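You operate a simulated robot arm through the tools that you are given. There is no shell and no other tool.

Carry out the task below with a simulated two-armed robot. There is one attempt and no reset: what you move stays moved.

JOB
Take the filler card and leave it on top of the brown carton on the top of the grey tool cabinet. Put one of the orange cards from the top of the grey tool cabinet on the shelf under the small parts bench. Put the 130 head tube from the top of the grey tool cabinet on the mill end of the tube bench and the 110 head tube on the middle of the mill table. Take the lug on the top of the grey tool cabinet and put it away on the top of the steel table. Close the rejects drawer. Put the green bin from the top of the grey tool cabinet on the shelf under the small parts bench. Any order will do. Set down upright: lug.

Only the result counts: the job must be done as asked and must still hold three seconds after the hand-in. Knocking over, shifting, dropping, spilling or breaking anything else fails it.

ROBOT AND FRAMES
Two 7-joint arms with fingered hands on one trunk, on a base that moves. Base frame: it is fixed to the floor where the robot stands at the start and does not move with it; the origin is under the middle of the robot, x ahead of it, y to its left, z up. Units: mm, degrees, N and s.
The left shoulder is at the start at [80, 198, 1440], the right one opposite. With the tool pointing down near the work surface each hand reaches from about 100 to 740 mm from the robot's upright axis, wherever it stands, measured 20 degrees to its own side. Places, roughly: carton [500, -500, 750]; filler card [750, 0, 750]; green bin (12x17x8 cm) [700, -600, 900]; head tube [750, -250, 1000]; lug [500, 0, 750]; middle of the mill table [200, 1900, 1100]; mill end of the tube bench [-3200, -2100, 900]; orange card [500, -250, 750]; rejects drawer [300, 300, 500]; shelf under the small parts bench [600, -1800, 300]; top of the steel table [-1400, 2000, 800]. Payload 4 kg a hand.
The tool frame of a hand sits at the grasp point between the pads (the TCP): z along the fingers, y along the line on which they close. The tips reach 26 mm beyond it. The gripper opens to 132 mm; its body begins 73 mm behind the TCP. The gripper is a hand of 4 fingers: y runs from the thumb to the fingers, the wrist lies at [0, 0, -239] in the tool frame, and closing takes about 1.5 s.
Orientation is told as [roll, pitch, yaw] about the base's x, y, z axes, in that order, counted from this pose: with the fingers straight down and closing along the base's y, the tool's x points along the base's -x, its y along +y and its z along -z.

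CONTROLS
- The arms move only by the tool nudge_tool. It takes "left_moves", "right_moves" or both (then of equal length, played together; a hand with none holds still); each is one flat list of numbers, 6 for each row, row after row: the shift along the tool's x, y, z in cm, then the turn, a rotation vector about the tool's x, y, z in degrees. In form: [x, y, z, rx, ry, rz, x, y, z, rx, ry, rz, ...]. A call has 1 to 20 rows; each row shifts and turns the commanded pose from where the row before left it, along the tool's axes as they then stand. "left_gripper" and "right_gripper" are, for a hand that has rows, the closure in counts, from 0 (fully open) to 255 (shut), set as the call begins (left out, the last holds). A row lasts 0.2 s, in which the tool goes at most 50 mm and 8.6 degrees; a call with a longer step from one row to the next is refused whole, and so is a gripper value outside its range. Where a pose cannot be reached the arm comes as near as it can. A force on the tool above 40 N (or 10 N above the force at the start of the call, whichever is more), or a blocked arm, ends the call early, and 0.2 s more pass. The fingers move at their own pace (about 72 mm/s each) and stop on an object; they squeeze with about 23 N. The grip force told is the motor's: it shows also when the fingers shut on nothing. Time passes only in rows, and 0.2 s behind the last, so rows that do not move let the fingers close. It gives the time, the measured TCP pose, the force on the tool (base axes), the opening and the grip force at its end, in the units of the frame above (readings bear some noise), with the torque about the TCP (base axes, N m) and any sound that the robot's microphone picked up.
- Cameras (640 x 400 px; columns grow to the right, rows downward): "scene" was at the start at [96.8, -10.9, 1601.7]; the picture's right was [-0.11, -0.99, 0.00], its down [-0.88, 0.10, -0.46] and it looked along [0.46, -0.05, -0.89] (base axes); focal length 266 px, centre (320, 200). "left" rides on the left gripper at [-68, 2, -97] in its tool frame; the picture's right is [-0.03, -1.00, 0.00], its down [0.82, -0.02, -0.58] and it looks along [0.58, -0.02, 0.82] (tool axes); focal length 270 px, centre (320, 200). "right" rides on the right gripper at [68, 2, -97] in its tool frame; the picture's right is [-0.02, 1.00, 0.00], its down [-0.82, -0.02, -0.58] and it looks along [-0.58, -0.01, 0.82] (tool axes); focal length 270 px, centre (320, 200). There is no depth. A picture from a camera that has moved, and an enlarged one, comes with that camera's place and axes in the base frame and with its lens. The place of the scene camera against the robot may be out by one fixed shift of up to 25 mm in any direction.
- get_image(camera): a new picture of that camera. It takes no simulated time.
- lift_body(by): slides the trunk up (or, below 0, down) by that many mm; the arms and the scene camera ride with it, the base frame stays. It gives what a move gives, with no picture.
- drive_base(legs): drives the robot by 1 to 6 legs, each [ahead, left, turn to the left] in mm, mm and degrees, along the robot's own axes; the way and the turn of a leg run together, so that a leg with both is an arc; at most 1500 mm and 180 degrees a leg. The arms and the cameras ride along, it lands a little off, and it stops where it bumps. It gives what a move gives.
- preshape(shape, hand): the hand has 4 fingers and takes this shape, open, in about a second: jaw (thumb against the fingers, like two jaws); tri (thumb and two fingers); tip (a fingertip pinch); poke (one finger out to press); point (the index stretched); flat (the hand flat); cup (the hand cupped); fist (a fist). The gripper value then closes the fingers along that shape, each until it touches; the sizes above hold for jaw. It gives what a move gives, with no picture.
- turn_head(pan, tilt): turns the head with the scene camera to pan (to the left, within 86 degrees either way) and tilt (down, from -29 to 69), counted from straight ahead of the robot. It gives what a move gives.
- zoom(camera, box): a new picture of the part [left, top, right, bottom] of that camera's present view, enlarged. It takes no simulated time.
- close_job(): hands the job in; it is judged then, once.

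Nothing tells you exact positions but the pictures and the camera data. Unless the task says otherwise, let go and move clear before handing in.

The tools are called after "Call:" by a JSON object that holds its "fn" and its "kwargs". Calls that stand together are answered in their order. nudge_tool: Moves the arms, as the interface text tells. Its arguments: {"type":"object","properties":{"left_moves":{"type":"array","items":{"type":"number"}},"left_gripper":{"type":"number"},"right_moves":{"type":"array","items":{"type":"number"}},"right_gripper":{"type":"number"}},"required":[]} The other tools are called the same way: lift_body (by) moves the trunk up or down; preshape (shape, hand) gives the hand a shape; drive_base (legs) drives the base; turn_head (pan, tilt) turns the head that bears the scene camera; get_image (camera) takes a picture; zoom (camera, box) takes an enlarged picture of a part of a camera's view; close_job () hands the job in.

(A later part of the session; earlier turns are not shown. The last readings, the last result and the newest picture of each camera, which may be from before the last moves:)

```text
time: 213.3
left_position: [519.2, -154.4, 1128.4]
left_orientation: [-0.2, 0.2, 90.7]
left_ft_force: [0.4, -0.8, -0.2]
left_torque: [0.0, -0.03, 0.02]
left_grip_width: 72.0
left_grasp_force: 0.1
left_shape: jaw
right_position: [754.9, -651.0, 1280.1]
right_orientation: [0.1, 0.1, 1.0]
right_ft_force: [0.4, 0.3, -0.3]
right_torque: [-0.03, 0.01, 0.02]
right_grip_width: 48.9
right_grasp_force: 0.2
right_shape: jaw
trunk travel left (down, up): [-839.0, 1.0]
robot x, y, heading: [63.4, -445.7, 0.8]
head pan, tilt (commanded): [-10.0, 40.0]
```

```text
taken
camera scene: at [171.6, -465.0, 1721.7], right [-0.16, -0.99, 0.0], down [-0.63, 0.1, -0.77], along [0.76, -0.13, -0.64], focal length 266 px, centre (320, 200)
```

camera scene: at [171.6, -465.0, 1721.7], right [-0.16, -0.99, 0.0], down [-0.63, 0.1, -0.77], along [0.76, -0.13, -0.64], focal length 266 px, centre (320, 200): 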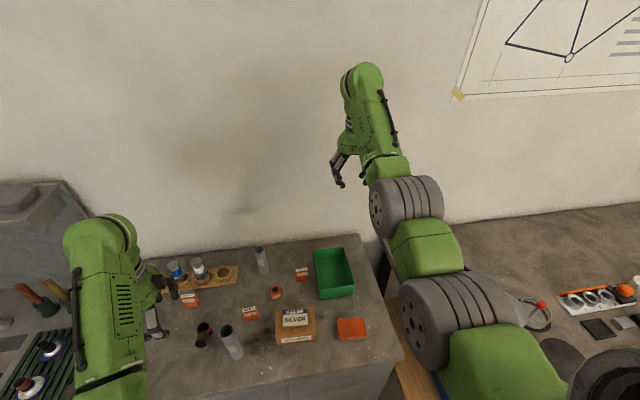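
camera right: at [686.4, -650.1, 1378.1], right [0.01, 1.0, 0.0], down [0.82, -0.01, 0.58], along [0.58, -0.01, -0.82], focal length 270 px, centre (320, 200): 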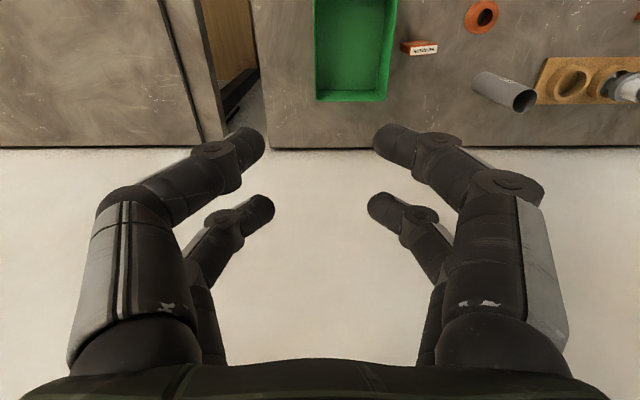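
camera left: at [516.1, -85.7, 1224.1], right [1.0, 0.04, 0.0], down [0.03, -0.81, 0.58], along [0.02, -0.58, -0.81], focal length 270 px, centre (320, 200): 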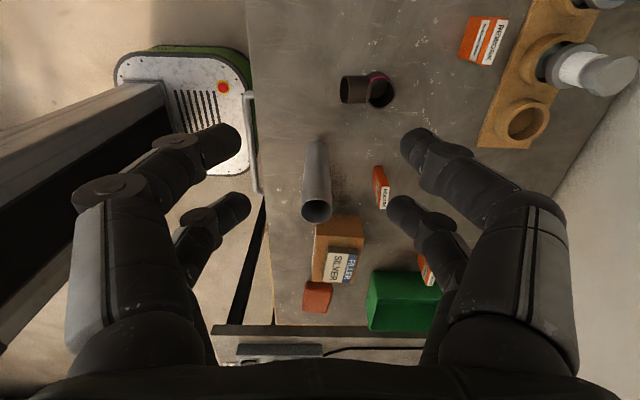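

I bring the left hand above the middle card at a safe height to measure it closely.

Call:
{"fn": "nudge_tool", "kwargs": {"left_moves": [3.7, -2.6, 0, 0, 0, 0, 3.7, -2.6, 0, 0, 0, 0, 3.7, -2.6, 0, 0, 0, 0, 3.7, -2.6, 0, 0, 0, 0, 0, 0, 0, 0, 0, 0], "left_gripper": 120}}

Call:
{"fn": "get_image", "kwargs": {"camera": "left"}}

Call:
{"fn": "zoom", "kwargs": {"camera": "left", "box": [260, 20, 420, 140]}}

```text
time: 214.5
left_position: [626.7, -301.9, 1128.2]
left_orientation: [-0.1, 0.2, 90.6]
left_ft_force: [-0.4, 0.7, -0.1]
left_torque: [-0.01, -0.04, -0.02]
left_grip_width: 70.5
left_grasp_force: 0.0
left_shape: jaw
right_position: [758.4, -649.4, 1280.0]
right_orientation: [0.0, 0.2, 1.0]
right_ft_force: [-0.6, -0.1, 0.2]
right_torque: [0.01, -0.03, 0.0]
right_grip_width: 48.9
right_grasp_force: 0.0
right_shape: jaw
trunk travel left (down, up): [-839.0, 1.0]
robot x, y, heading: [58.5, -445.5, 0.7]
head pan, tilt (commanded): [-10.0, 40.0]
```

```text
taken
camera left: at [624.6, -233.1, 1224.2], right [1.0, 0.04, 0.0], down [0.03, -0.81, 0.58], along [0.02, -0.58, -0.81], focal length 270 px, centre (320, 200)
```

left: 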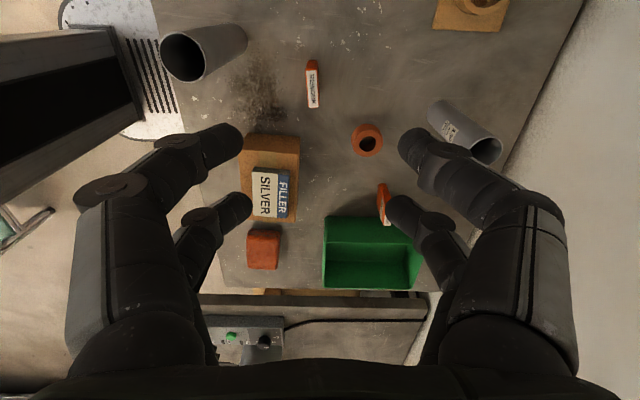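

```text
3.33 times, centred on (340, 80) of left
camera zoom: at [624.6, -233.1, 1224.2], right [1.0, 0.04, 0.0], down [0.03, -0.81, 0.58], along [0.02, -0.58, -0.81], focal length 901 px, centre (253, 600)
```

zoom: 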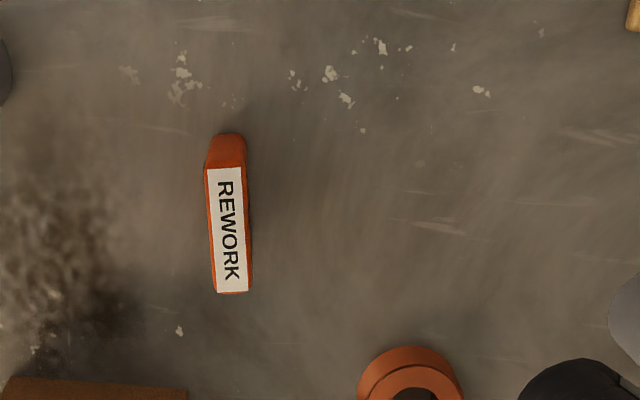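

The card's top edge is at about (620,-304,912), 39×13 mm. I lower the trunk, align, and descend around it.

Call:
{"fn": "lift_body", "kwargs": {"by": -190}}

Call:
{"fn": "nudge_tool", "kwargs": {"left_moves": [0.2, 0.6, 0, 0, 0, 0.6, 0, 0, 0, 0, 0, 0]}}

Call:
{"fn": "get_image", "kwargs": {"camera": "left"}}

Call:
{"fn": "get_image", "kwargs": {"camera": "right"}}

```text
time: 216.6
left_position: [627.1, -301.2, 939.0]
left_orientation: [0.0, 0.2, 90.5]
left_ft_force: [-0.4, -0.1, 0.4]
left_torque: [0.03, -0.02, 0.0]
left_grip_width: 70.1
left_grasp_force: 0.1
left_shape: jaw
right_position: [756.0, -649.9, 1089.6]
right_orientation: [0.0, 0.2, 0.9]
right_ft_force: [-0.2, 0.0, 0.5]
right_torque: [-0.02, 0.01, 0.02]
right_grip_width: 48.8
right_grasp_force: 0.0
right_shape: jaw
trunk travel left (down, up): [-649.0, 191.0]
robot x, y, heading: [63.8, -447.2, 0.8]
head pan, tilt (commanded): [-10.0, 40.0]
```

```text
time: 217.2
left_position: [621.4, -303.8, 939.7]
left_orientation: [-0.1, 0.3, 89.8]
left_ft_force: [-0.5, 0.0, -0.1]
left_torque: [0.03, 0.01, 0.0]
left_grip_width: 70.2
left_grasp_force: 0.0
left_shape: jaw
right_position: [756.1, -651.5, 1089.6]
right_orientation: [0.1, 0.3, 0.9]
right_ft_force: [0.4, 0.7, 0.9]
right_torque: [-0.02, -0.02, -0.01]
right_grip_width: 49.0
right_grasp_force: 0.1
right_shape: jaw
trunk travel left (down, up): [-649.0, 191.0]
robot x, y, heading: [55.6, -444.5, 0.5]
head pan, tilt (commanded): [-10.0, 40.0]
```

```text
taken
camera left: at [618.7, -234.4, 1034.4], right [1.0, 0.02, 0.0], down [0.02, -0.81, 0.58], along [0.02, -0.58, -0.81], focal length 270 px, centre (320, 200)
```

left: 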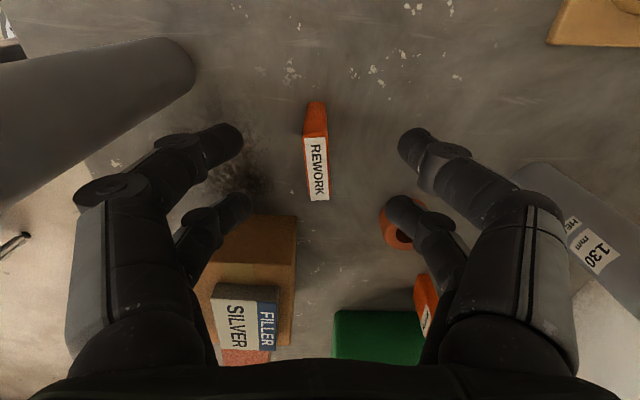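

```text
taken
camera right: at [688.6, -650.2, 1187.0], right [0.01, 1.0, 0.0], down [0.82, -0.01, 0.57], along [0.57, -0.01, -0.82], focal length 270 px, centre (320, 200)
```

right: 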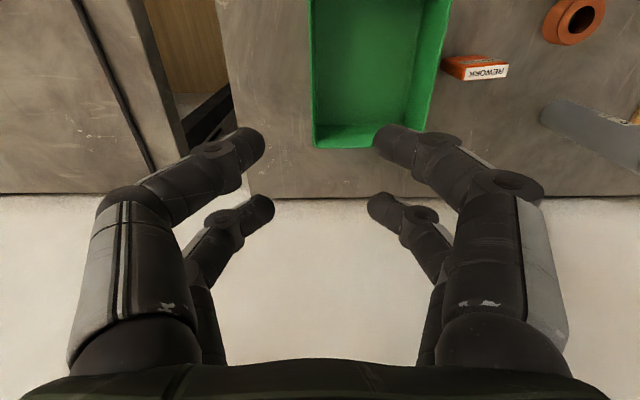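

The left knuckles come close to the 150 tube, so I narrow the jaws before descending.

Call:
{"fn": "nudge_tool", "kwargs": {"left_moves": [0, 0, 0, 0, 0, 0, 0, 0, 0, 0, 0, 0, 0, 0, 0, 0, 0, 0], "left_gripper": 174}}

Call:
{"fn": "get_image", "kwargs": {"camera": "left"}}

```text
time: 218.0
left_position: [621.6, -303.5, 938.6]
left_orientation: [-0.1, 0.2, 89.9]
left_ft_force: [0.8, -1.4, -0.3]
left_torque: [0.01, -0.01, 0.0]
left_grip_width: 42.2
left_grasp_force: 0.1
left_shape: jaw
right_position: [757.1, -650.5, 1090.8]
right_orientation: [-0.1, 0.2, 0.9]
right_ft_force: [-1.2, -0.6, 0.4]
right_torque: [-0.03, 0.0, 0.0]
right_grip_width: 48.9
right_grasp_force: 0.1
right_shape: jaw
trunk travel left (down, up): [-649.0, 191.0]
robot x, y, heading: [58.6, -450.9, 0.7]
head pan, tilt (commanded): [-10.0, 40.0]
```

```text
taken
camera left: at [618.8, -234.3, 1034.3], right [1.0, 0.02, 0.0], down [0.02, -0.81, 0.58], along [0.02, -0.58, -0.81], focal length 270 px, centre (320, 200)
```

left: 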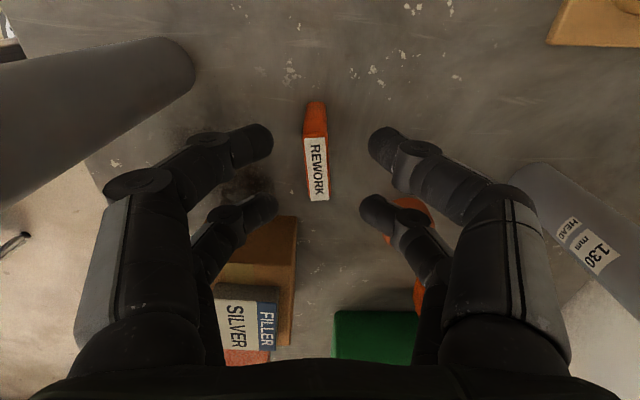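

Call:
{"fn": "nudge_tool", "kwargs": {"left_moves": [0, 0, 2.5, 0, 0, 0, 0, 0, 2.3, 0, 0, 0, 0, 0, 0, 0, 0, 0]}}

Call:
{"fn": "get_image", "kwargs": {"camera": "left"}}

Call:
{"fn": "nudge_tool", "kwargs": {"left_moves": [0, 0, 0, 0, 0, 0, 0, 0, 0, 0, 0, 0, 0, 0, 0, 0, 0, 0, 0, 0, 0, 0, 0, 0, 0, 0, 0, 0, 0, 0], "left_gripper": 255}}

Call:
{"fn": "get_image", "kwargs": {"camera": "left"}}

```text
time: 218.8
left_position: [621.5, -303.3, 891.1]
left_orientation: [-0.1, 0.2, 89.9]
left_ft_force: [-0.1, 0.4, 0.0]
left_torque: [-0.04, -0.02, -0.03]
left_grip_width: 42.3
left_grasp_force: 0.1
left_shape: jaw
right_position: [756.0, -649.9, 1090.0]
right_orientation: [-0.1, 0.3, 0.9]
right_ft_force: [0.0, -0.2, -0.1]
right_torque: [0.01, 0.01, 0.0]
right_grip_width: 48.7
right_grasp_force: 0.0
right_shape: jaw
trunk travel left (down, up): [-649.0, 191.0]
robot x, y, heading: [56.4, -447.3, 0.4]
head pan, tilt (commanded): [-10.0, 40.0]
```

```text
taken
camera left: at [619.3, -234.6, 986.6], right [1.0, 0.03, 0.0], down [0.02, -0.81, 0.58], along [0.02, -0.58, -0.81], focal length 270 px, centre (320, 200)
```

left: 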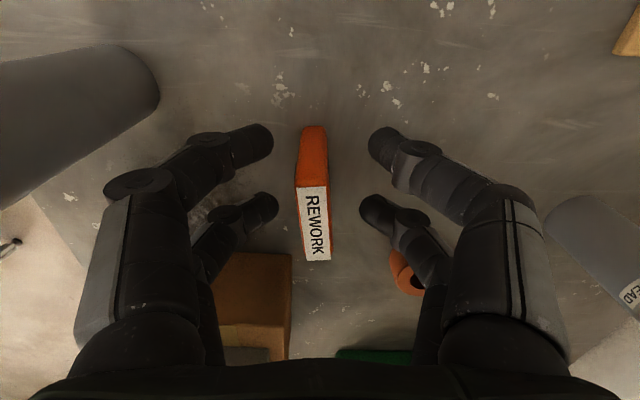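

```text
time: 220.0
left_position: [621.9, -303.4, 891.7]
left_orientation: [0.0, 0.1, 90.0]
left_ft_force: [0.6, -0.6, 0.3]
left_torque: [0.0, 0.03, -0.03]
left_grip_width: 6.0
left_grasp_force: 22.9
left_shape: jaw
right_position: [756.8, -650.1, 1089.5]
right_orientation: [0.0, 0.2, 0.9]
right_ft_force: [-0.7, -0.6, 0.3]
right_torque: [0.04, -0.01, -0.02]
right_grip_width: 49.0
right_grasp_force: 0.1
right_shape: jaw
trunk travel left (down, up): [-649.0, 191.0]
robot x, y, heading: [54.4, -448.8, 0.6]
head pan, tilt (commanded): [-10.0, 40.0]
```

```text
taken
camera left: at [619.5, -234.6, 986.4], right [1.0, 0.02, 0.0], down [0.02, -0.81, 0.58], along [0.02, -0.58, -0.81], focal length 270 px, centre (320, 200)
```

left: 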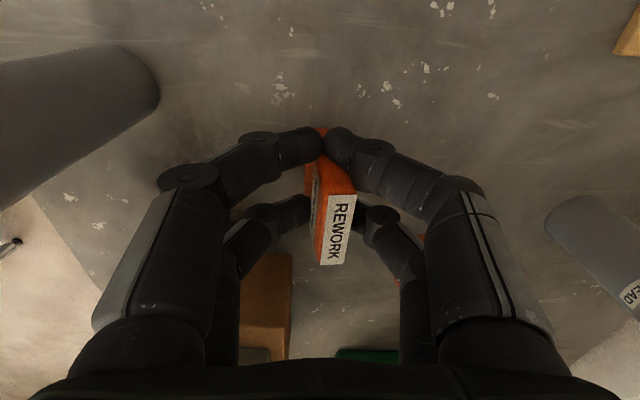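

The card is clamped. I lift it and check it stays.

Call:
{"fn": "nudge_tool", "kwargs": {"left_moves": [0, 0, -1.5, 0, 0, 0, 0, 0, -3, 0, 0, 0, 0, 0, -3.5, 0, 0, 0, 0, 0, -3.5, 0, 0, 0, 0, 0, 0, 0, 0, 0]}}

Call:
{"fn": "get_image", "kwargs": {"camera": "left"}}

Call:
{"fn": "zoom", "kwargs": {"camera": "right", "box": [220, 0, 540, 220]}}

```text
time: 221.2
left_position: [619.1, -302.5, 1007.7]
left_orientation: [-0.1, 0.2, 90.1]
left_ft_force: [0.2, -0.8, -0.9]
left_torque: [0.0, -0.03, -0.02]
left_grip_width: 5.7
left_grasp_force: 22.7
left_shape: jaw
right_position: [756.2, -650.4, 1090.0]
right_orientation: [0.0, 0.3, 0.9]
right_ft_force: [-0.5, 0.7, -0.2]
right_torque: [-0.03, 0.01, 0.03]
right_grip_width: 48.9
right_grasp_force: 0.0
right_shape: jaw
trunk travel left (down, up): [-649.0, 191.0]
robot x, y, heading: [57.8, -448.1, 0.3]
head pan, tilt (commanded): [-10.0, 40.0]
```

```text
taken
camera left: at [617.2, -234.0, 1101.8], right [1.0, 0.02, 0.0], down [0.02, -0.81, 0.58], along [0.02, -0.58, -0.81], focal length 270 px, centre (320, 200)
```

left: 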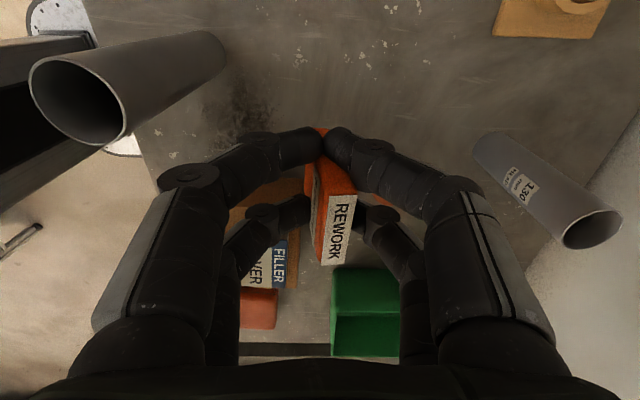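

```text
1.82 times, centred on (380, 110) of right
camera zoom: at [688.8, -650.1, 1186.8], right [0.01, 1.0, 0.0], down [0.82, -0.01, 0.57], along [0.57, -0.01, -0.82], focal length 491 px, centre (211, 364)
```

zoom: 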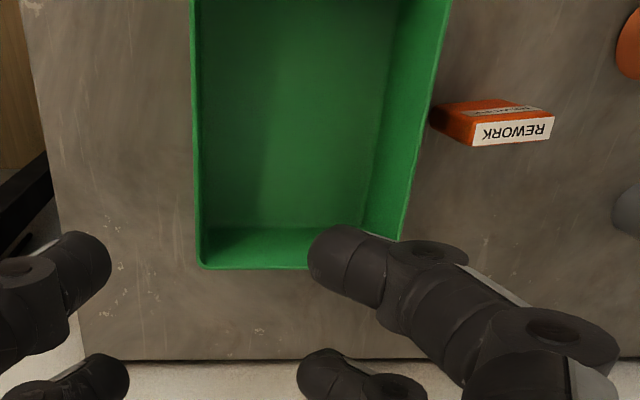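

The card is held. Now the right hand: I open fully and move it above the bin, offset toward its near half to stay clear of the neighbouring card.

Call:
{"fn": "nudge_tool", "kwargs": {"right_moves": [1.9, 1.2, 1.5, 0, 0, 0.9, 1.9, 1.2, 1.5, 0, 0, 0, 1.9, 1.2, 1.5, 0, 0, 0, 1.8, 1.2, 1.5, 0, 0, 0, 0, 0, 1.5, 0, 0, 0, 0, 0, 0, 0, 0, 0], "right_gripper": 0}}

Call:
{"fn": "get_image", "kwargs": {"camera": "right"}}

```text
time: 222.6
left_position: [619.2, -303.3, 1005.2]
left_orientation: [-0.1, 0.2, 90.0]
left_ft_force: [0.3, -0.6, 0.6]
left_torque: [0.03, 0.0, 0.03]
left_grip_width: 5.7
left_grasp_force: 22.9
left_shape: jaw
right_position: [681.9, -602.3, 1014.7]
right_orientation: [0.0, 0.1, 0.0]
right_ft_force: [-0.4, 0.0, -0.5]
right_torque: [-0.02, 0.04, -0.01]
right_grip_width: 131.9
right_grasp_force: 0.1
right_shape: jaw
trunk travel left (down, up): [-649.0, 191.0]
robot x, y, heading: [56.7, -449.2, 0.7]
head pan, tilt (commanded): [-10.0, 40.0]
```

```text
taken
camera right: at [613.7, -601.2, 1112.4], right [0.03, 1.0, 0.0], down [0.82, -0.02, 0.57], along [0.57, -0.01, -0.82], focal length 270 px, centre (320, 200)
```

right: 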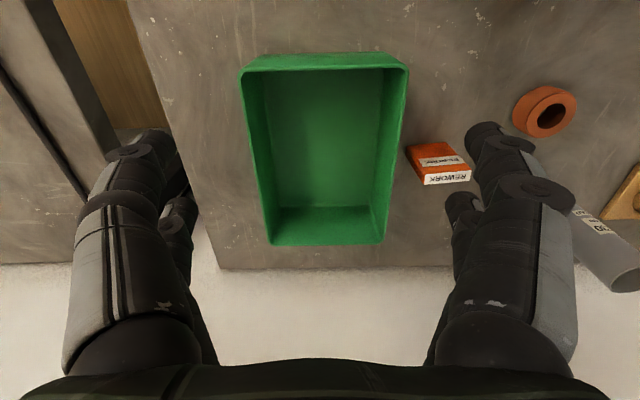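

The bin's rim is at z≈908 spanning y −657…−540. I centre on y=−599 and descend partway.

Call:
{"fn": "nudge_tool", "kwargs": {"right_moves": [0, 0.3, 2.5, 0, 0, 0, 0, 0, 3, 0, 0, 0, 0, 0, 2, 0, 0, 0, 0, 0, 0, 0, 0, 0]}}

Call:
{"fn": "get_image", "kwargs": {"camera": "right"}}

```text
time: 223.6
left_position: [619.7, -302.6, 1005.9]
left_orientation: [-0.2, 0.2, 89.9]
left_ft_force: [-0.3, -0.2, -0.3]
left_torque: [-0.01, -0.04, -0.01]
left_grip_width: 6.0
left_grasp_force: 23.1
left_shape: jaw
right_position: [681.2, -598.7, 939.7]
right_orientation: [0.0, 0.2, 0.0]
right_ft_force: [0.1, 0.0, 0.1]
right_torque: [0.0, 0.0, 0.01]
right_grip_width: 131.8
right_grasp_force: 0.0
right_shape: jaw
trunk travel left (down, up): [-649.0, 191.0]
robot x, y, heading: [58.1, -446.9, 0.4]
head pan, tilt (commanded): [-10.0, 40.0]
```

```text
taken
camera right: at [612.8, -598.0, 1037.2], right [0.03, 1.0, 0.0], down [0.82, -0.02, 0.57], along [0.57, -0.01, -0.82], focal length 270 px, centre (320, 200)
```

right: 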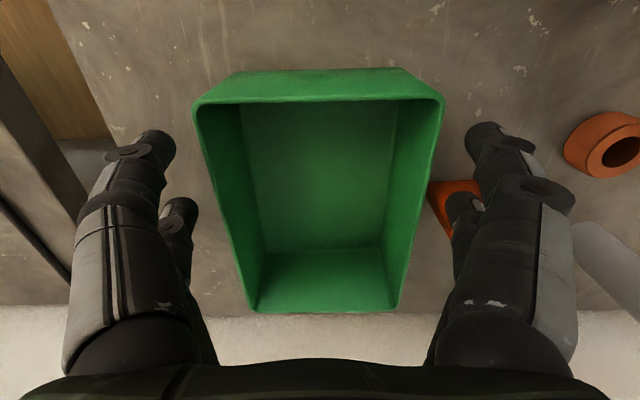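

Centred with about 14 mm each side. I nudge slightly toward the near side and descend.

Call:
{"fn": "nudge_tool", "kwargs": {"right_moves": [0.4, 0, 1.5, 0, 0, 0, 0, 0, 2, 0, 0, 0, 0, 0, 1.8, 0, 0, 0, 0, 0, 0, 0, 0, 0]}}

Call:
{"fn": "get_image", "kwargs": {"camera": "right"}}

```text
time: 224.6
left_position: [618.1, -302.8, 1007.1]
left_orientation: [-0.2, 0.2, 90.0]
left_ft_force: [0.4, 0.4, -0.3]
left_torque: [-0.01, 0.02, -0.02]
left_grip_width: 5.9
left_grasp_force: 22.9
left_shape: jaw
right_position: [677.4, -600.2, 889.8]
right_orientation: [0.0, -0.2, -0.1]
right_ft_force: [2.1, -1.0, 20.0]
right_torque: [-0.09, 0.09, 0.02]
right_grip_width: 131.7
right_grasp_force: 0.2
right_shape: jaw
trunk travel left (down, up): [-649.0, 191.0]
robot x, y, heading: [54.4, -444.5, 0.3]
head pan, tilt (commanded): [-10.0, 40.0]
```

```text
taken
camera right: at [608.4, -598.2, 987.7], right [0.03, 1.0, 0.0], down [0.81, -0.02, 0.58], along [0.58, -0.01, -0.81], focal length 270 px, centre (320, 200)
```

right: 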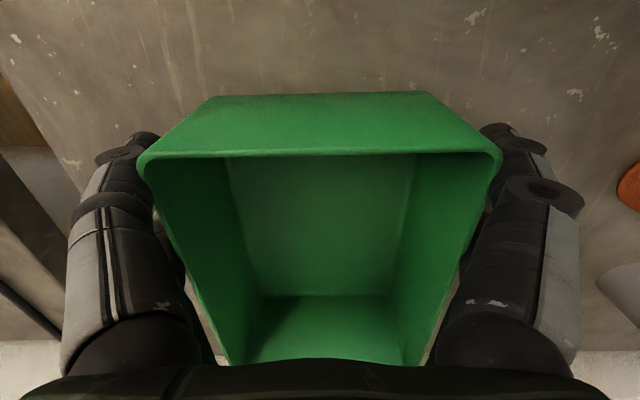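

The rim touches the inner finger segments (20 N), so I back up 6 mm and then close.

Call:
{"fn": "nudge_tool", "kwargs": {"right_moves": [0, 0, -0.7, 0, 0, 0, 0, 0, 0, 0, 0, 0]}}

Call:
{"fn": "get_image", "kwargs": {"camera": "right"}}

```text
time: 225.2
left_position: [620.2, -303.2, 1006.7]
left_orientation: [0.0, 0.2, 90.0]
left_ft_force: [0.4, -0.7, -0.8]
left_torque: [-0.01, 0.01, -0.02]
left_grip_width: 6.1
left_grasp_force: 23.0
left_shape: jaw
right_position: [677.1, -598.4, 892.7]
right_orientation: [0.0, 0.5, 0.0]
right_ft_force: [0.1, -0.1, -1.6]
right_torque: [-0.04, -0.02, -0.02]
right_grip_width: 132.3
right_grasp_force: 0.1
right_shape: jaw
trunk travel left (down, up): [-649.0, 191.0]
robot x, y, heading: [55.4, -450.2, 0.6]
head pan, tilt (commanded): [-10.0, 40.0]
```

```text
taken
camera right: at [608.3, -598.3, 990.1], right [0.03, 1.0, 0.0], down [0.82, -0.02, 0.57], along [0.57, -0.01, -0.82], focal length 270 px, centre (320, 200)
```

right: 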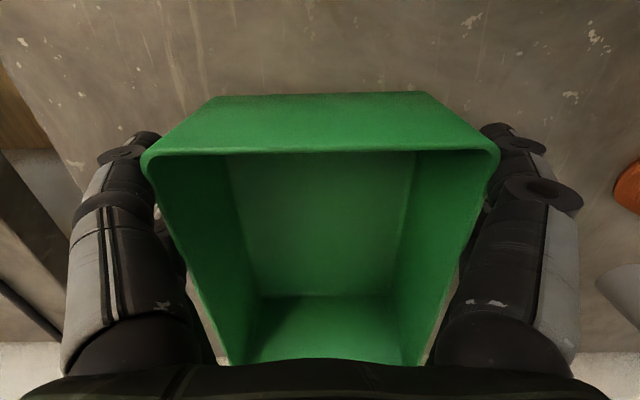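

Call:
{"fn": "nudge_tool", "kwargs": {"right_moves": [0, 0, 0, 0, 0, 0, 0, 0, 0, 0, 0, 0, 0, 0, 0, 0, 0, 0, 0, 0, 0, 0, 0, 0, 0, 0, 0, 0, 0, 0], "right_gripper": 255}}

Call:
{"fn": "get_image", "kwargs": {"camera": "right"}}

```text
time: 226.4
left_position: [619.6, -303.7, 1005.3]
left_orientation: [-0.1, 0.2, 90.0]
left_ft_force: [0.5, -0.3, -0.9]
left_torque: [-0.01, 0.0, -0.02]
left_grip_width: 6.0
left_grasp_force: 23.1
left_shape: jaw
right_position: [677.4, -599.2, 893.9]
right_orientation: [-0.1, 0.2, 0.0]
right_ft_force: [-0.4, 0.0, -1.8]
right_torque: [0.0, 0.1, 0.04]
right_grip_width: 112.5
right_grasp_force: 23.1
right_shape: jaw
trunk travel left (down, up): [-649.0, 191.0]
robot x, y, heading: [57.1, -447.5, 0.5]
head pan, tilt (commanded): [-10.0, 40.0]
```

```text
taken
camera right: at [609.3, -598.5, 991.4], right [0.03, 1.0, 0.0], down [0.82, -0.02, 0.57], along [0.57, -0.01, -0.82], focal length 270 px, centre (320, 200)
```

right: 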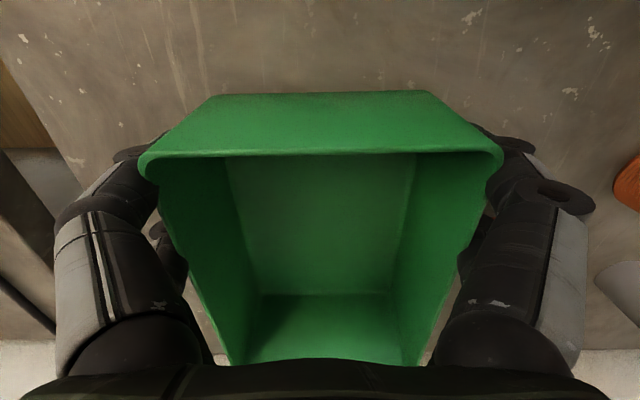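

Gripped at 112 mm with 23 N. I lift gently.

Call:
{"fn": "nudge_tool", "kwargs": {"right_moves": [0, 0, -1, 0, 0, 0, 0, 0, -2, 0, 0, 0, 0, 0, -2, 0, 0, 0, 0, 0, 0, 0, 0, 0]}}

Call:
{"fn": "get_image", "kwargs": {"camera": "right"}}

Call:
{"fn": "get_image", "kwargs": {"camera": "scene"}}

```text
time: 227.4
left_position: [619.5, -303.1, 1005.6]
left_orientation: [-0.1, 0.2, 89.9]
left_ft_force: [0.2, 0.0, 0.4]
left_torque: [-0.04, -0.02, 0.01]
left_grip_width: 5.9
left_grasp_force: 22.8
left_shape: jaw
right_position: [677.9, -599.6, 944.4]
right_orientation: [0.0, 0.3, -0.1]
right_ft_force: [0.9, -0.3, -2.2]
right_torque: [-0.01, 0.09, 0.02]
right_grip_width: 112.0
right_grasp_force: 22.3
right_shape: jaw
trunk travel left (down, up): [-649.0, 191.0]
robot x, y, heading: [56.3, -448.2, 0.5]
head pan, tilt (commanded): [-10.0, 40.0]
```

```text
taken
camera right: at [609.4, -598.4, 1041.3], right [0.03, 1.0, 0.0], down [0.82, -0.02, 0.57], along [0.57, -0.01, -0.82], focal length 270 px, centre (320, 200)
```

right: 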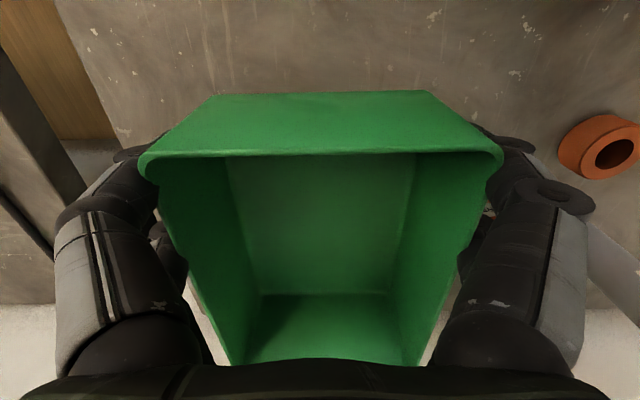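

```text
taken
camera scene: at [174.9, -465.3, 1531.4], right [-0.16, -0.99, 0.0], down [-0.63, 0.11, -0.77], along [0.76, -0.12, -0.64], focal length 266 px, centre (320, 200)
```

scene: 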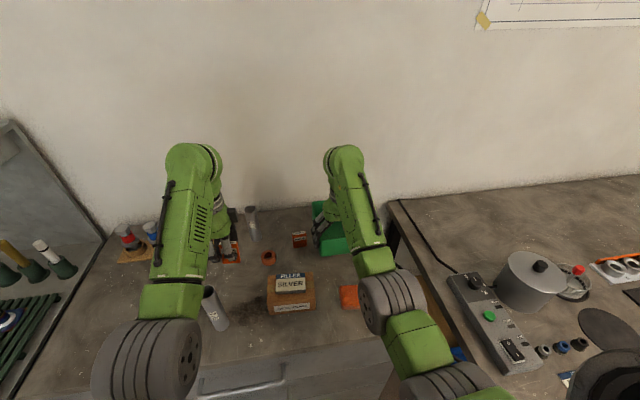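

Both items are held. I raise the trunk, back away and drive over in front of the small parts bench.

Call:
{"fn": "lift_body", "kwargs": {"by": 150}}

Call:
{"fn": "drive_base", "kwargs": {"legs": [[-570, 0, -0.5], [0, -900, 0]]}}

Call:
{"fn": "turn_head", "kwargs": {"pan": -10, "tilt": 40}}

Call:
{"fn": "get_image", "kwargs": {"camera": "scene"}}

```text
time: 229.2
left_position: [620.1, -302.6, 1156.3]
left_orientation: [-0.1, 0.2, 89.9]
left_ft_force: [-0.1, 0.0, -1.1]
left_torque: [0.02, 0.0, 0.02]
left_grip_width: 5.9
left_grasp_force: 23.0
left_shape: jaw
right_position: [677.2, -600.2, 1093.6]
right_orientation: [0.0, 0.2, 0.0]
right_ft_force: [-0.8, 0.6, -1.5]
right_torque: [-0.02, 0.09, 0.01]
right_grip_width: 112.4
right_grasp_force: 23.1
right_shape: jaw
trunk travel left (down, up): [-799.0, 41.0]
robot x, y, heading: [54.1, -450.3, 0.4]
head pan, tilt (commanded): [-10.0, 40.0]
```

```text
time: 236.8
left_position: [54.1, -1220.8, 1155.0]
left_orientation: [-0.2, 0.3, 89.2]
left_ft_force: [-0.3, -0.6, -1.2]
left_torque: [-0.02, 0.03, 0.03]
left_grip_width: 5.9
left_grasp_force: 22.8
left_shape: jaw
right_position: [109.1, -1517.7, 1095.1]
right_orientation: [0.0, 0.4, -0.8]
right_ft_force: [-0.2, 0.1, -2.0]
right_torque: [0.0, 0.07, 0.0]
right_grip_width: 112.6
right_grasp_force: 22.8
right_shape: jaw
trunk travel left (down, up): [-799.0, 41.0]
robot x, y, heading: [-509.8, -1359.3, -0.1]
head pan, tilt (commanded): [-10.0, 40.0]
```

```text
time: 237.4
left_position: [53.6, -1221.8, 1154.8]
left_orientation: [-0.1, 0.2, 89.3]
left_ft_force: [-0.5, -0.1, -0.5]
left_torque: [0.03, -0.01, -0.01]
left_grip_width: 6.1
left_grasp_force: 22.6
left_shape: jaw
right_position: [108.2, -1518.5, 1094.0]
right_orientation: [0.0, 0.2, -0.7]
right_ft_force: [0.6, 0.4, -1.5]
right_torque: [0.0, 0.12, 0.03]
right_grip_width: 112.4
right_grasp_force: 23.0
right_shape: jaw
trunk travel left (down, up): [-799.0, 41.0]
robot x, y, heading: [-512.5, -1359.0, -0.2]
head pan, tilt (commanded): [-10.0, 40.0]
```

```text
taken
camera scene: at [-392.3, -1377.2, 1681.5], right [-0.18, -0.98, 0.0], down [-0.63, 0.11, -0.77], along [0.75, -0.14, -0.64], focal length 266 px, centre (320, 200)
```

scene: 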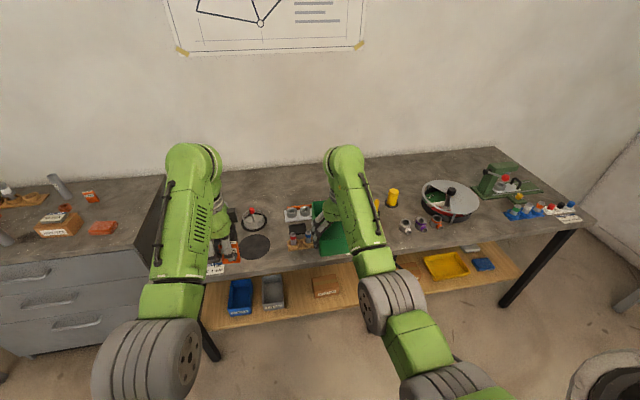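

I move further right (clear of the table behind) and look at the shelf.

Call:
{"fn": "drive_base", "kwargs": {"legs": [[0, -330, 0.2]]}}

Call:
{"fn": "lift_body", "kwargs": {"by": -60}}

Call:
{"fn": "turn_head", "kwargs": {"pan": 0, "tilt": 45}}

Call:
{"fn": "get_image", "kwargs": {"camera": "scene"}}

```text
time: 239.6
left_position: [53.4, -1548.1, 1155.0]
left_orientation: [0.0, 0.4, 89.6]
left_ft_force: [-0.1, 0.1, 0.5]
left_torque: [-0.03, -0.01, -0.01]
left_grip_width: 5.8
left_grasp_force: 22.7
left_shape: jaw
right_position: [110.2, -1845.6, 1094.2]
right_orientation: [-0.1, 0.3, -0.4]
right_ft_force: [0.8, 0.5, -1.9]
right_torque: [-0.01, 0.09, -0.01]
right_grip_width: 112.1
right_grasp_force: 22.7
right_shape: jaw
trunk travel left (down, up): [-799.0, 41.0]
robot x, y, heading: [-509.4, -1691.5, 0.0]
head pan, tilt (commanded): [-10.0, 40.0]
```

```text
time: 240.6
left_position: [52.8, -1551.0, 1095.6]
left_orientation: [-0.1, 0.1, 89.6]
left_ft_force: [-0.9, 0.2, -0.4]
left_torque: [0.01, 0.05, 0.01]
left_grip_width: 6.0
left_grasp_force: 23.2
left_shape: jaw
right_position: [109.1, -1847.6, 1033.7]
right_orientation: [0.2, 0.2, -0.3]
right_ft_force: [0.2, 0.7, -0.7]
right_torque: [0.03, 0.06, -0.03]
right_grip_width: 112.4
right_grasp_force: 23.1
right_shape: jaw
trunk travel left (down, up): [-739.0, 101.0]
robot x, y, heading: [-508.4, -1690.8, 0.2]
head pan, tilt (commanded): [-10.0, 40.0]
```

```text
time: 241.3
left_position: [54.7, -1550.4, 1095.2]
left_orientation: [-0.2, 0.1, 89.7]
left_ft_force: [-0.9, 0.1, -1.2]
left_torque: [0.03, 0.04, 0.01]
left_grip_width: 6.0
left_grasp_force: 22.5
left_shape: jaw
right_position: [108.8, -1847.5, 1033.9]
right_orientation: [0.0, 0.3, -0.4]
right_ft_force: [0.5, 0.9, -1.9]
right_torque: [0.0, 0.09, 0.0]
right_grip_width: 112.1
right_grasp_force: 23.2
right_shape: jaw
trunk travel left (down, up): [-739.0, 101.0]
robot x, y, heading: [-513.9, -1688.5, 0.2]
head pan, tilt (commanded): [0.0, 45.0]
```

```text
taken
camera scene: at [-395.0, -1694.9, 1614.3], right [0.0, -1.0, 0.0], down [-0.71, 0.0, -0.71], along [0.71, 0.0, -0.71], focal length 266 px, centre (320, 200)
```

scene: 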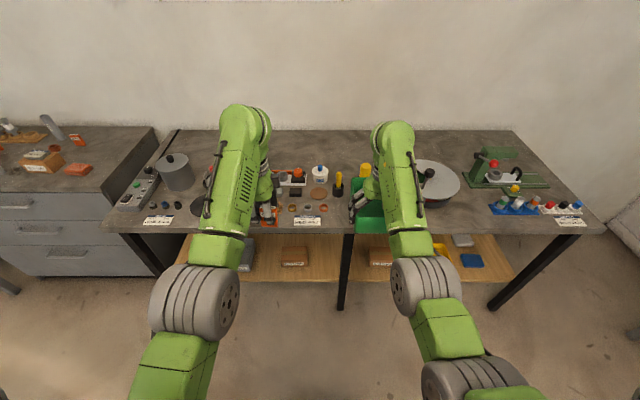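

Call:
{"fn": "zoom", "kwargs": {"camera": "scene", "box": [160, 215, 360, 315]}}

Call:
{"fn": "zoom", "kwargs": {"camera": "scene", "box": [340, 215, 540, 315]}}

```text
3.20 times, centred on (260, 265) of scene
camera zoom: at [-395.0, -1694.9, 1614.3], right [0.0, -1.0, 0.0], down [-0.71, 0.0, -0.71], along [0.71, 0.0, -0.71], focal length 852 px, centre (512, -8)
```

zoom: 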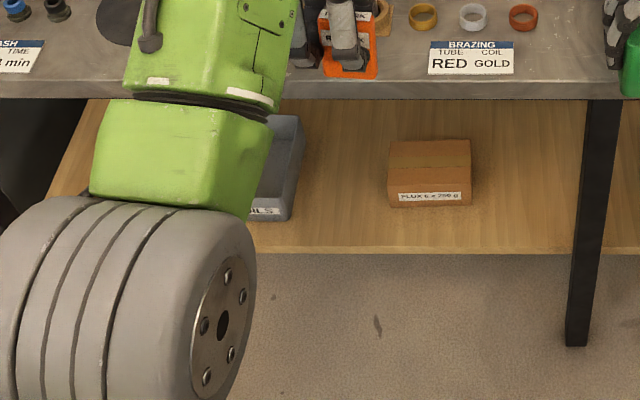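

```text
3.20 times, centred on (440, 265) of scene
camera zoom: at [-395.0, -1694.9, 1614.3], right [0.0, -1.0, 0.0], down [-0.71, 0.0, -0.71], along [0.71, 0.0, -0.71], focal length 852 px, centre (-64, -8)
```

zoom: 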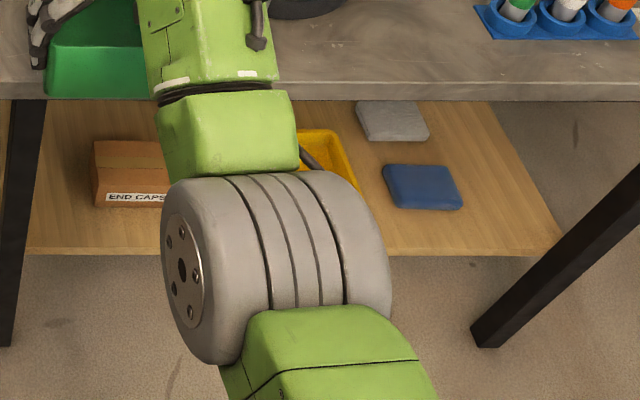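

The shelf has free room between the FLUX box (y≈-1629) and END CAPS (y≈-1953), and between the grey bin and FLUX around y≈-1420. I rearrange both hands so the bin is to the right and the card near the middle, at equal height.

Call:
{"fn": "nudge_tool", "kwargs": {"left_moves": [3.2, 0.6, 1.2, 0, 0, 0, 3.2, 0.6, 1.2, 0, 0, 0, 3.2, 0.6, 1.2, 0, 0, 0, 3.2, 0.5, 1.2, 0, 0, 0, 3.1, 0.5, 1.3, 0, 0, 0, 0, 0, 0, 0, 0, 0], "right_moves": [1.3, -3.6, 0, 0, 0, 0, 1.3, -3.6, 0, 0, 0, 0, 1.2, -3.6, 0, 0, 0, 0, 1.2, -3.5, 0, 0, 0, 0, 1.2, -3.5, 0, 0, 0, 0, 0, 0, 0, 0, 0, 0]}}

Call:
{"fn": "drive_base", "kwargs": {"legs": [[0, 290, 0]]}}

Call:
{"fn": "get_image", "kwargs": {"camera": "scene"}}

```text
time: 242.7
left_position: [24.3, -1707.6, 1035.0]
left_orientation: [-0.2, 0.2, 89.7]
left_ft_force: [-0.3, 0.3, 0.0]
left_torque: [-0.01, -0.04, -0.01]
left_grip_width: 5.9
left_grasp_force: 23.0
left_shape: jaw
right_position: [47.2, -2024.4, 1034.8]
right_orientation: [0.0, 0.4, -0.4]
right_ft_force: [0.4, 0.2, -2.2]
right_torque: [-0.01, 0.09, 0.0]
right_grip_width: 112.1
right_grasp_force: 22.3
right_shape: jaw
trunk travel left (down, up): [-739.0, 101.0]
robot x, y, heading: [-508.8, -1691.3, 0.1]
head pan, tilt (commanded): [0.0, 45.0]
```

```text
time: 244.7
left_position: [22.9, -1421.1, 1034.8]
left_orientation: [-0.1, 0.1, 89.6]
left_ft_force: [0.1, 0.4, -0.3]
left_torque: [0.02, 0.01, 0.02]
left_grip_width: 5.6
left_grasp_force: 23.0
left_shape: jaw
right_position: [46.3, -1736.4, 1034.1]
right_orientation: [0.2, 0.3, -0.5]
right_ft_force: [0.1, -0.8, -1.5]
right_torque: [-0.04, 0.08, -0.02]
right_grip_width: 112.4
right_grasp_force: 23.2
right_shape: jaw
trunk travel left (down, up): [-739.0, 101.0]
robot x, y, heading: [-511.2, -1400.5, 0.3]
head pan, tilt (commanded): [0.0, 45.0]
```

```text
taken
camera scene: at [-395.7, -1408.6, 1614.2], right [0.0, -1.0, 0.0], down [-0.71, 0.0, -0.71], along [0.71, 0.0, -0.71], focal length 266 px, centre (320, 200)
```

scene: 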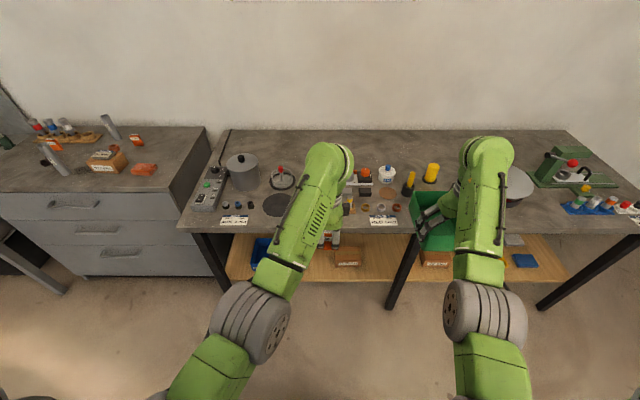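

Both hands are lined up. I lower the trunk with the hands in front of the bench edge.

Call:
{"fn": "lift_body", "kwargs": {"by": -400}}

Call:
{"fn": "lift_body", "kwargs": {"by": -130}}

Call:
{"fn": "turn_head", "kwargs": {"pan": -15, "tilt": 35}}

Call:
{"fn": "get_image", "kwargs": {"camera": "scene"}}

Call:
{"fn": "get_image", "kwargs": {"camera": "right"}}

```text
time: 248.5
left_position: [22.1, -1418.6, 634.0]
left_orientation: [-0.1, 0.3, 89.7]
left_ft_force: [-0.4, 0.6, 0.3]
left_torque: [-0.01, 0.01, 0.03]
left_grip_width: 5.7
left_grasp_force: 23.2
left_shape: jaw
right_position: [46.3, -1734.4, 633.6]
right_orientation: [-0.1, 0.3, -0.4]
right_ft_force: [-0.2, 0.1, -0.9]
right_torque: [0.01, 0.11, 0.02]
right_grip_width: 112.3
right_grasp_force: 23.0
right_shape: jaw
trunk travel left (down, up): [-339.0, 501.0]
robot x, y, heading: [-512.4, -1397.1, 0.2]
head pan, tilt (commanded): [0.0, 45.0]
```

```text
time: 250.1
left_position: [23.0, -1420.0, 503.9]
left_orientation: [-0.1, 0.2, 89.6]
left_ft_force: [-0.2, -0.3, -0.4]
left_torque: [-0.01, 0.04, 0.04]
left_grip_width: 6.1
left_grasp_force: 23.0
left_shape: jaw
right_position: [46.8, -1735.0, 505.9]
right_orientation: [0.0, 0.2, -0.4]
right_ft_force: [0.3, 0.6, -1.4]
right_torque: [0.01, 0.05, 0.02]
right_grip_width: 112.3
right_grasp_force: 22.7
right_shape: jaw
trunk travel left (down, up): [-209.0, 631.0]
robot x, y, heading: [-514.2, -1399.6, 0.3]
head pan, tilt (commanded): [0.0, 45.0]
```

```text
time: 250.9
left_position: [22.3, -1418.8, 504.6]
left_orientation: [-0.1, 0.2, 89.6]
left_ft_force: [0.8, -0.4, -0.1]
left_torque: [-0.03, 0.04, 0.0]
left_grip_width: 5.9
left_grasp_force: 22.9
left_shape: jaw
right_position: [47.4, -1734.1, 505.0]
right_orientation: [0.0, 0.3, -0.4]
right_ft_force: [0.0, 0.4, -1.1]
right_torque: [0.02, 0.09, 0.01]
right_grip_width: 112.2
right_grasp_force: 22.7
right_shape: jaw
trunk travel left (down, up): [-209.0, 631.0]
robot x, y, heading: [-509.4, -1400.8, -0.0]
head pan, tilt (commanded): [-15.0, 35.0]
```

```text
taken
camera scene: at [-392.2, -1428.0, 1099.0], right [-0.25, -0.97, 0.0], down [-0.56, 0.15, -0.82], along [0.79, -0.21, -0.57], focal length 266 px, centre (320, 200)
```

scene: 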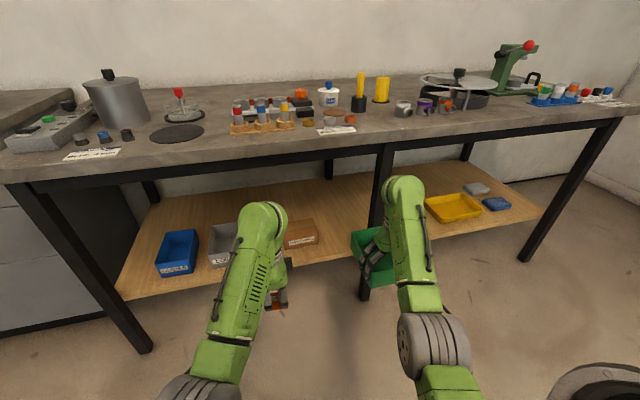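

```text
taken
camera right: at [-22.0, -1733.2, 602.1], right [0.03, 1.0, 0.0], down [0.82, -0.03, 0.57], along [0.57, -0.02, -0.82], focal length 270 px, centre (320, 200)
```

right: 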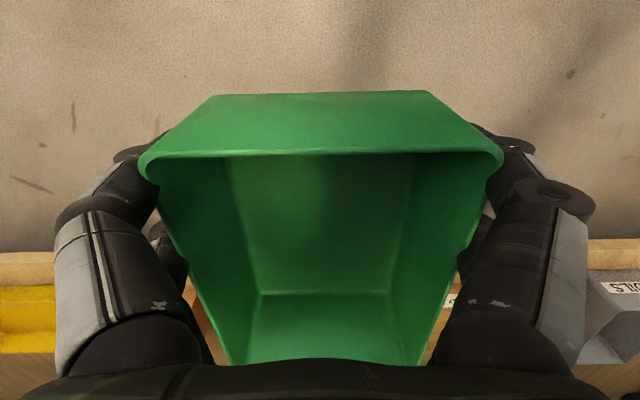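

The middle leg, the FLUX box and a front beam make the wide side-grip impossible here. I'll set the bin on the floor in front of the bench and regrip it by its near wall, which makes the hand narrow.

Call:
{"fn": "lift_body", "kwargs": {"by": -205}}

Call:
{"fn": "nudge_tool", "kwargs": {"right_moves": [0, 0, 4, 0, 0, 0, 0, 0, 4, 0, 0, 0, 0, 0, 4, 0, 0, 0, 0, 0, 4, 0, 0, 0, 0, 0, 4, 0, 0, 0, 0, 0, 0, 0, 0, 0]}}

Call:
{"fn": "get_image", "kwargs": {"camera": "scene"}}

Call:
{"fn": "get_image", "kwargs": {"camera": "right"}}

```text
time: 253.1
left_position: [22.5, -1420.0, 299.2]
left_orientation: [-0.1, 0.2, 89.6]
left_ft_force: [-0.3, 0.4, -0.2]
left_torque: [0.01, 0.04, 0.0]
left_grip_width: 6.2
left_grasp_force: 22.8
left_shape: jaw
right_position: [45.4, -1734.8, 300.4]
right_orientation: [0.0, 0.3, -0.4]
right_ft_force: [0.2, -0.1, -2.5]
right_torque: [-0.02, 0.06, -0.03]
right_grip_width: 112.0
right_grasp_force: 22.9
right_shape: jaw
trunk travel left (down, up): [-4.0, 836.0]
robot x, y, heading: [-514.1, -1400.8, 0.5]
head pan, tilt (commanded): [-15.0, 35.0]
```

```text
time: 254.5
left_position: [22.1, -1418.8, 300.1]
left_orientation: [-0.2, 0.1, 89.6]
left_ft_force: [-0.9, 0.2, 0.4]
left_torque: [0.01, -0.01, 0.0]
left_grip_width: 5.9
left_grasp_force: 22.8
left_shape: jaw
right_position: [45.0, -1732.1, 98.6]
right_orientation: [0.1, 0.1, -0.5]
right_ft_force: [-0.3, 0.2, -1.0]
right_torque: [-0.03, 0.07, 0.04]
right_grip_width: 112.1
right_grasp_force: 22.9
right_shape: jaw
trunk travel left (down, up): [-4.0, 836.0]
robot x, y, heading: [-509.9, -1403.3, 0.2]
head pan, tilt (commanded): [-15.0, 35.0]
```

```text
taken
camera scene: at [-392.2, -1428.1, 894.0], right [-0.25, -0.97, 0.0], down [-0.56, 0.15, -0.82], along [0.79, -0.21, -0.57], focal length 266 px, centre (320, 200)
```

scene: 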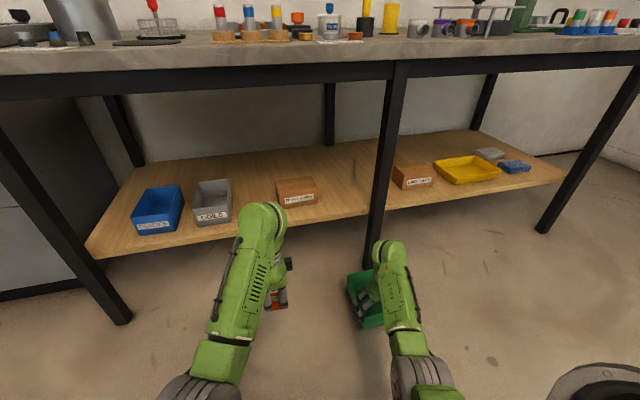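

```text
taken
camera right: at [-23.9, -1731.9, 196.4], right [0.03, 1.0, 0.0], down [0.82, -0.03, 0.57], along [0.57, -0.02, -0.82], focal length 270 px, centre (320, 200)
```

right: 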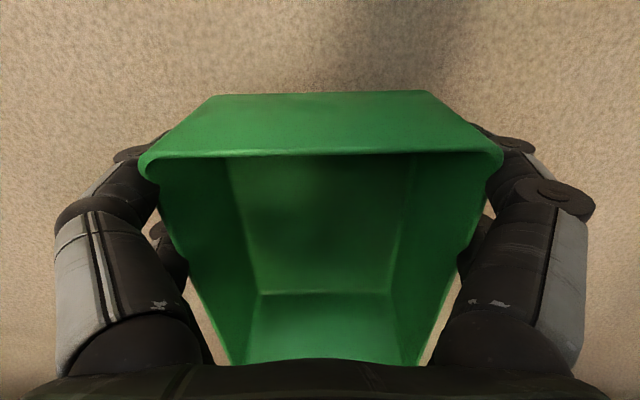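

The lower viewpoint shows the shelf clearly. I zoom to measure the shelf gap precisely.

Call:
{"fn": "zoom", "kwargs": {"camera": "scene", "box": [260, 130, 440, 250]}}

Call:
{"fn": "zoom", "kwargs": {"camera": "scene", "box": [80, 150, 330, 270]}}

```text
3.33 times, centred on (350, 190) of scene
camera zoom: at [-392.2, -1428.1, 894.0], right [-0.25, -0.97, 0.0], down [-0.56, 0.15, -0.82], along [0.79, -0.21, -0.57], focal length 888 px, centre (220, 233)
```

zoom: 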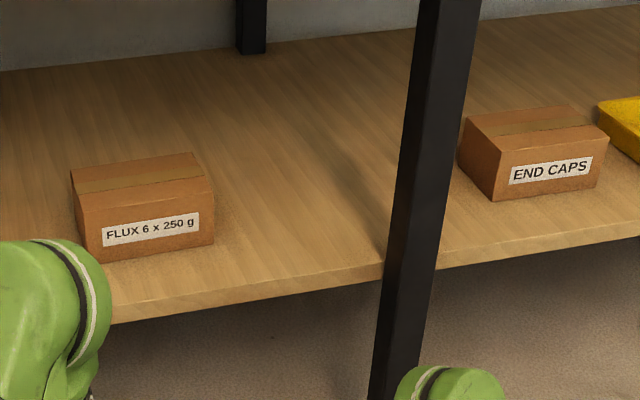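

```text
2.56 times, centred on (205, 210) of scene
camera zoom: at [-392.2, -1428.1, 894.0], right [-0.25, -0.97, 0.0], down [-0.56, 0.15, -0.82], along [0.79, -0.21, -0.57], focal length 682 px, centre (614, 174)
```

zoom: 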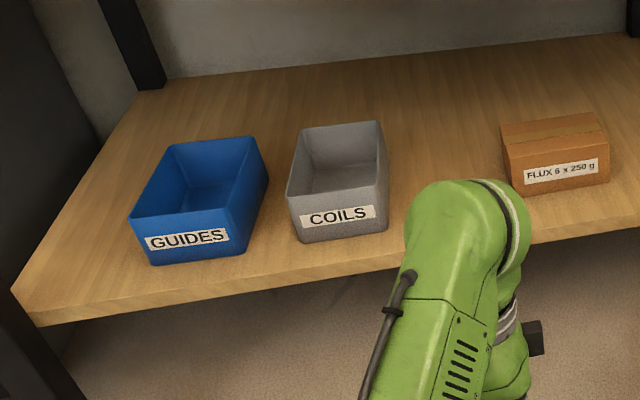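

The shelf top is at z≈325; the gap between FLUX (y=-1625) and the leg (y≈-1771) is about 146 mm — enough for the 118 mm bin with a narrow grip. I lower the bin to the floor.

Call:
{"fn": "nudge_tool", "kwargs": {"right_moves": [0, 0, 2, 0, 0, 0, 0, 0, 1.5, 0, 0, 0, 0, 0, 0, 0, 0, 0]}}

Call:
{"fn": "nudge_tool", "kwargs": {"right_moves": [0, 0, 0.6, 0, 0, 0, 0, 0, 0, 0, 0, 0]}}

```text
time: 255.3
left_position: [22.5, -1418.1, 298.7]
left_orientation: [0.0, 0.2, 89.5]
left_ft_force: [0.3, -0.6, -0.4]
left_torque: [0.0, -0.02, -0.01]
left_grip_width: 5.8
left_grasp_force: 22.4
left_shape: jaw
right_position: [44.3, -1734.9, 64.2]
right_orientation: [0.0, 0.2, -0.4]
right_ft_force: [0.2, -0.1, -1.4]
right_torque: [0.0, 0.08, 0.01]
right_grip_width: 112.2
right_grasp_force: 23.1
right_shape: jaw
trunk travel left (down, up): [-4.0, 836.0]
robot x, y, heading: [-513.8, -1399.0, 0.1]
head pan, tilt (commanded): [-15.0, 35.0]
```

```text
time: 255.9
left_position: [22.1, -1418.8, 299.1]
left_orientation: [-0.1, 0.2, 89.7]
left_ft_force: [0.0, 0.0, -0.6]
left_torque: [-0.01, 0.0, -0.01]
left_grip_width: 5.7
left_grasp_force: 22.9
left_shape: jaw
right_position: [45.0, -1734.9, 57.8]
right_orientation: [0.0, 0.3, -0.4]
right_ft_force: [0.4, -0.3, -1.1]
right_torque: [0.02, 0.07, -0.03]
right_grip_width: 112.0
right_grasp_force: 23.0
right_shape: jaw
trunk travel left (down, up): [-4.0, 836.0]
robot x, y, heading: [-510.9, -1400.6, 0.2]
head pan, tilt (commanded): [-15.0, 35.0]
```

Call:
{"fn": "nudge_tool", "kwargs": {"right_moves": [0, 0, 0.3, 0, 0, 0, 0, 0, 0, 0, 0, 0]}}

Call:
{"fn": "nudge_tool", "kwargs": {"right_moves": [0, 0, 0.2, 0, 0, 0, 0, 0, 0, 0, 0, 0]}}

```text
time: 256.5
left_position: [22.0, -1419.6, 299.5]
left_orientation: [-0.1, 0.2, 89.6]
left_ft_force: [-0.7, 0.2, -0.7]
left_torque: [-0.01, -0.02, -0.02]
left_grip_width: 5.9
left_grasp_force: 23.1
left_shape: jaw
right_position: [44.3, -1734.0, 55.0]
right_orientation: [0.0, 0.3, -0.4]
right_ft_force: [-0.9, -0.3, -2.0]
right_torque: [-0.03, 0.1, -0.02]
right_grip_width: 112.0
right_grasp_force: 23.1
right_shape: jaw
trunk travel left (down, up): [-4.0, 836.0]
robot x, y, heading: [-512.4, -1401.0, 0.4]
head pan, tilt (commanded): [-15.0, 35.0]
```

```text
time: 257.1
left_position: [22.6, -1418.5, 299.7]
left_orientation: [-0.2, 0.2, 89.6]
left_ft_force: [-0.6, 0.5, 0.1]
left_torque: [-0.02, 0.01, 0.02]
left_grip_width: 6.0
left_grasp_force: 23.2
left_shape: jaw
right_position: [45.3, -1735.2, 54.5]
right_orientation: [-0.1, 0.3, -0.4]
right_ft_force: [-0.9, -0.1, -2.3]
right_torque: [0.0, 0.04, -0.02]
right_grip_width: 112.1
right_grasp_force: 23.0
right_shape: jaw
trunk travel left (down, up): [-4.0, 836.0]
robot x, y, heading: [-513.0, -1402.4, 0.5]
head pan, tilt (commanded): [-15.0, 35.0]
```

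Call:
{"fn": "nudge_tool", "kwargs": {"right_moves": [0, 0, 0.2, 0, 0, 0, 0, 0, 0.1, 0, 0, 0, 0, 0, 0, 0, 0, 0]}}

```text
time: 257.9
left_position: [21.8, -1418.9, 300.5]
left_orientation: [-0.1, 0.1, 89.6]
left_ft_force: [-0.7, 0.8, 0.0]
left_torque: [-0.04, -0.03, 0.03]
left_grip_width: 6.0
left_grasp_force: 23.5
left_shape: jaw
right_position: [45.0, -1734.9, 51.8]
right_orientation: [-0.1, 0.2, -0.5]
right_ft_force: [-2.0, 0.5, 3.2]
right_torque: [0.17, -0.33, 0.07]
right_grip_width: 112.0
right_grasp_force: 23.0
right_shape: jaw
trunk travel left (down, up): [-4.0, 836.0]
robot x, y, heading: [-512.5, -1402.2, 0.2]
head pan, tilt (commanded): [-15.0, 35.0]
```

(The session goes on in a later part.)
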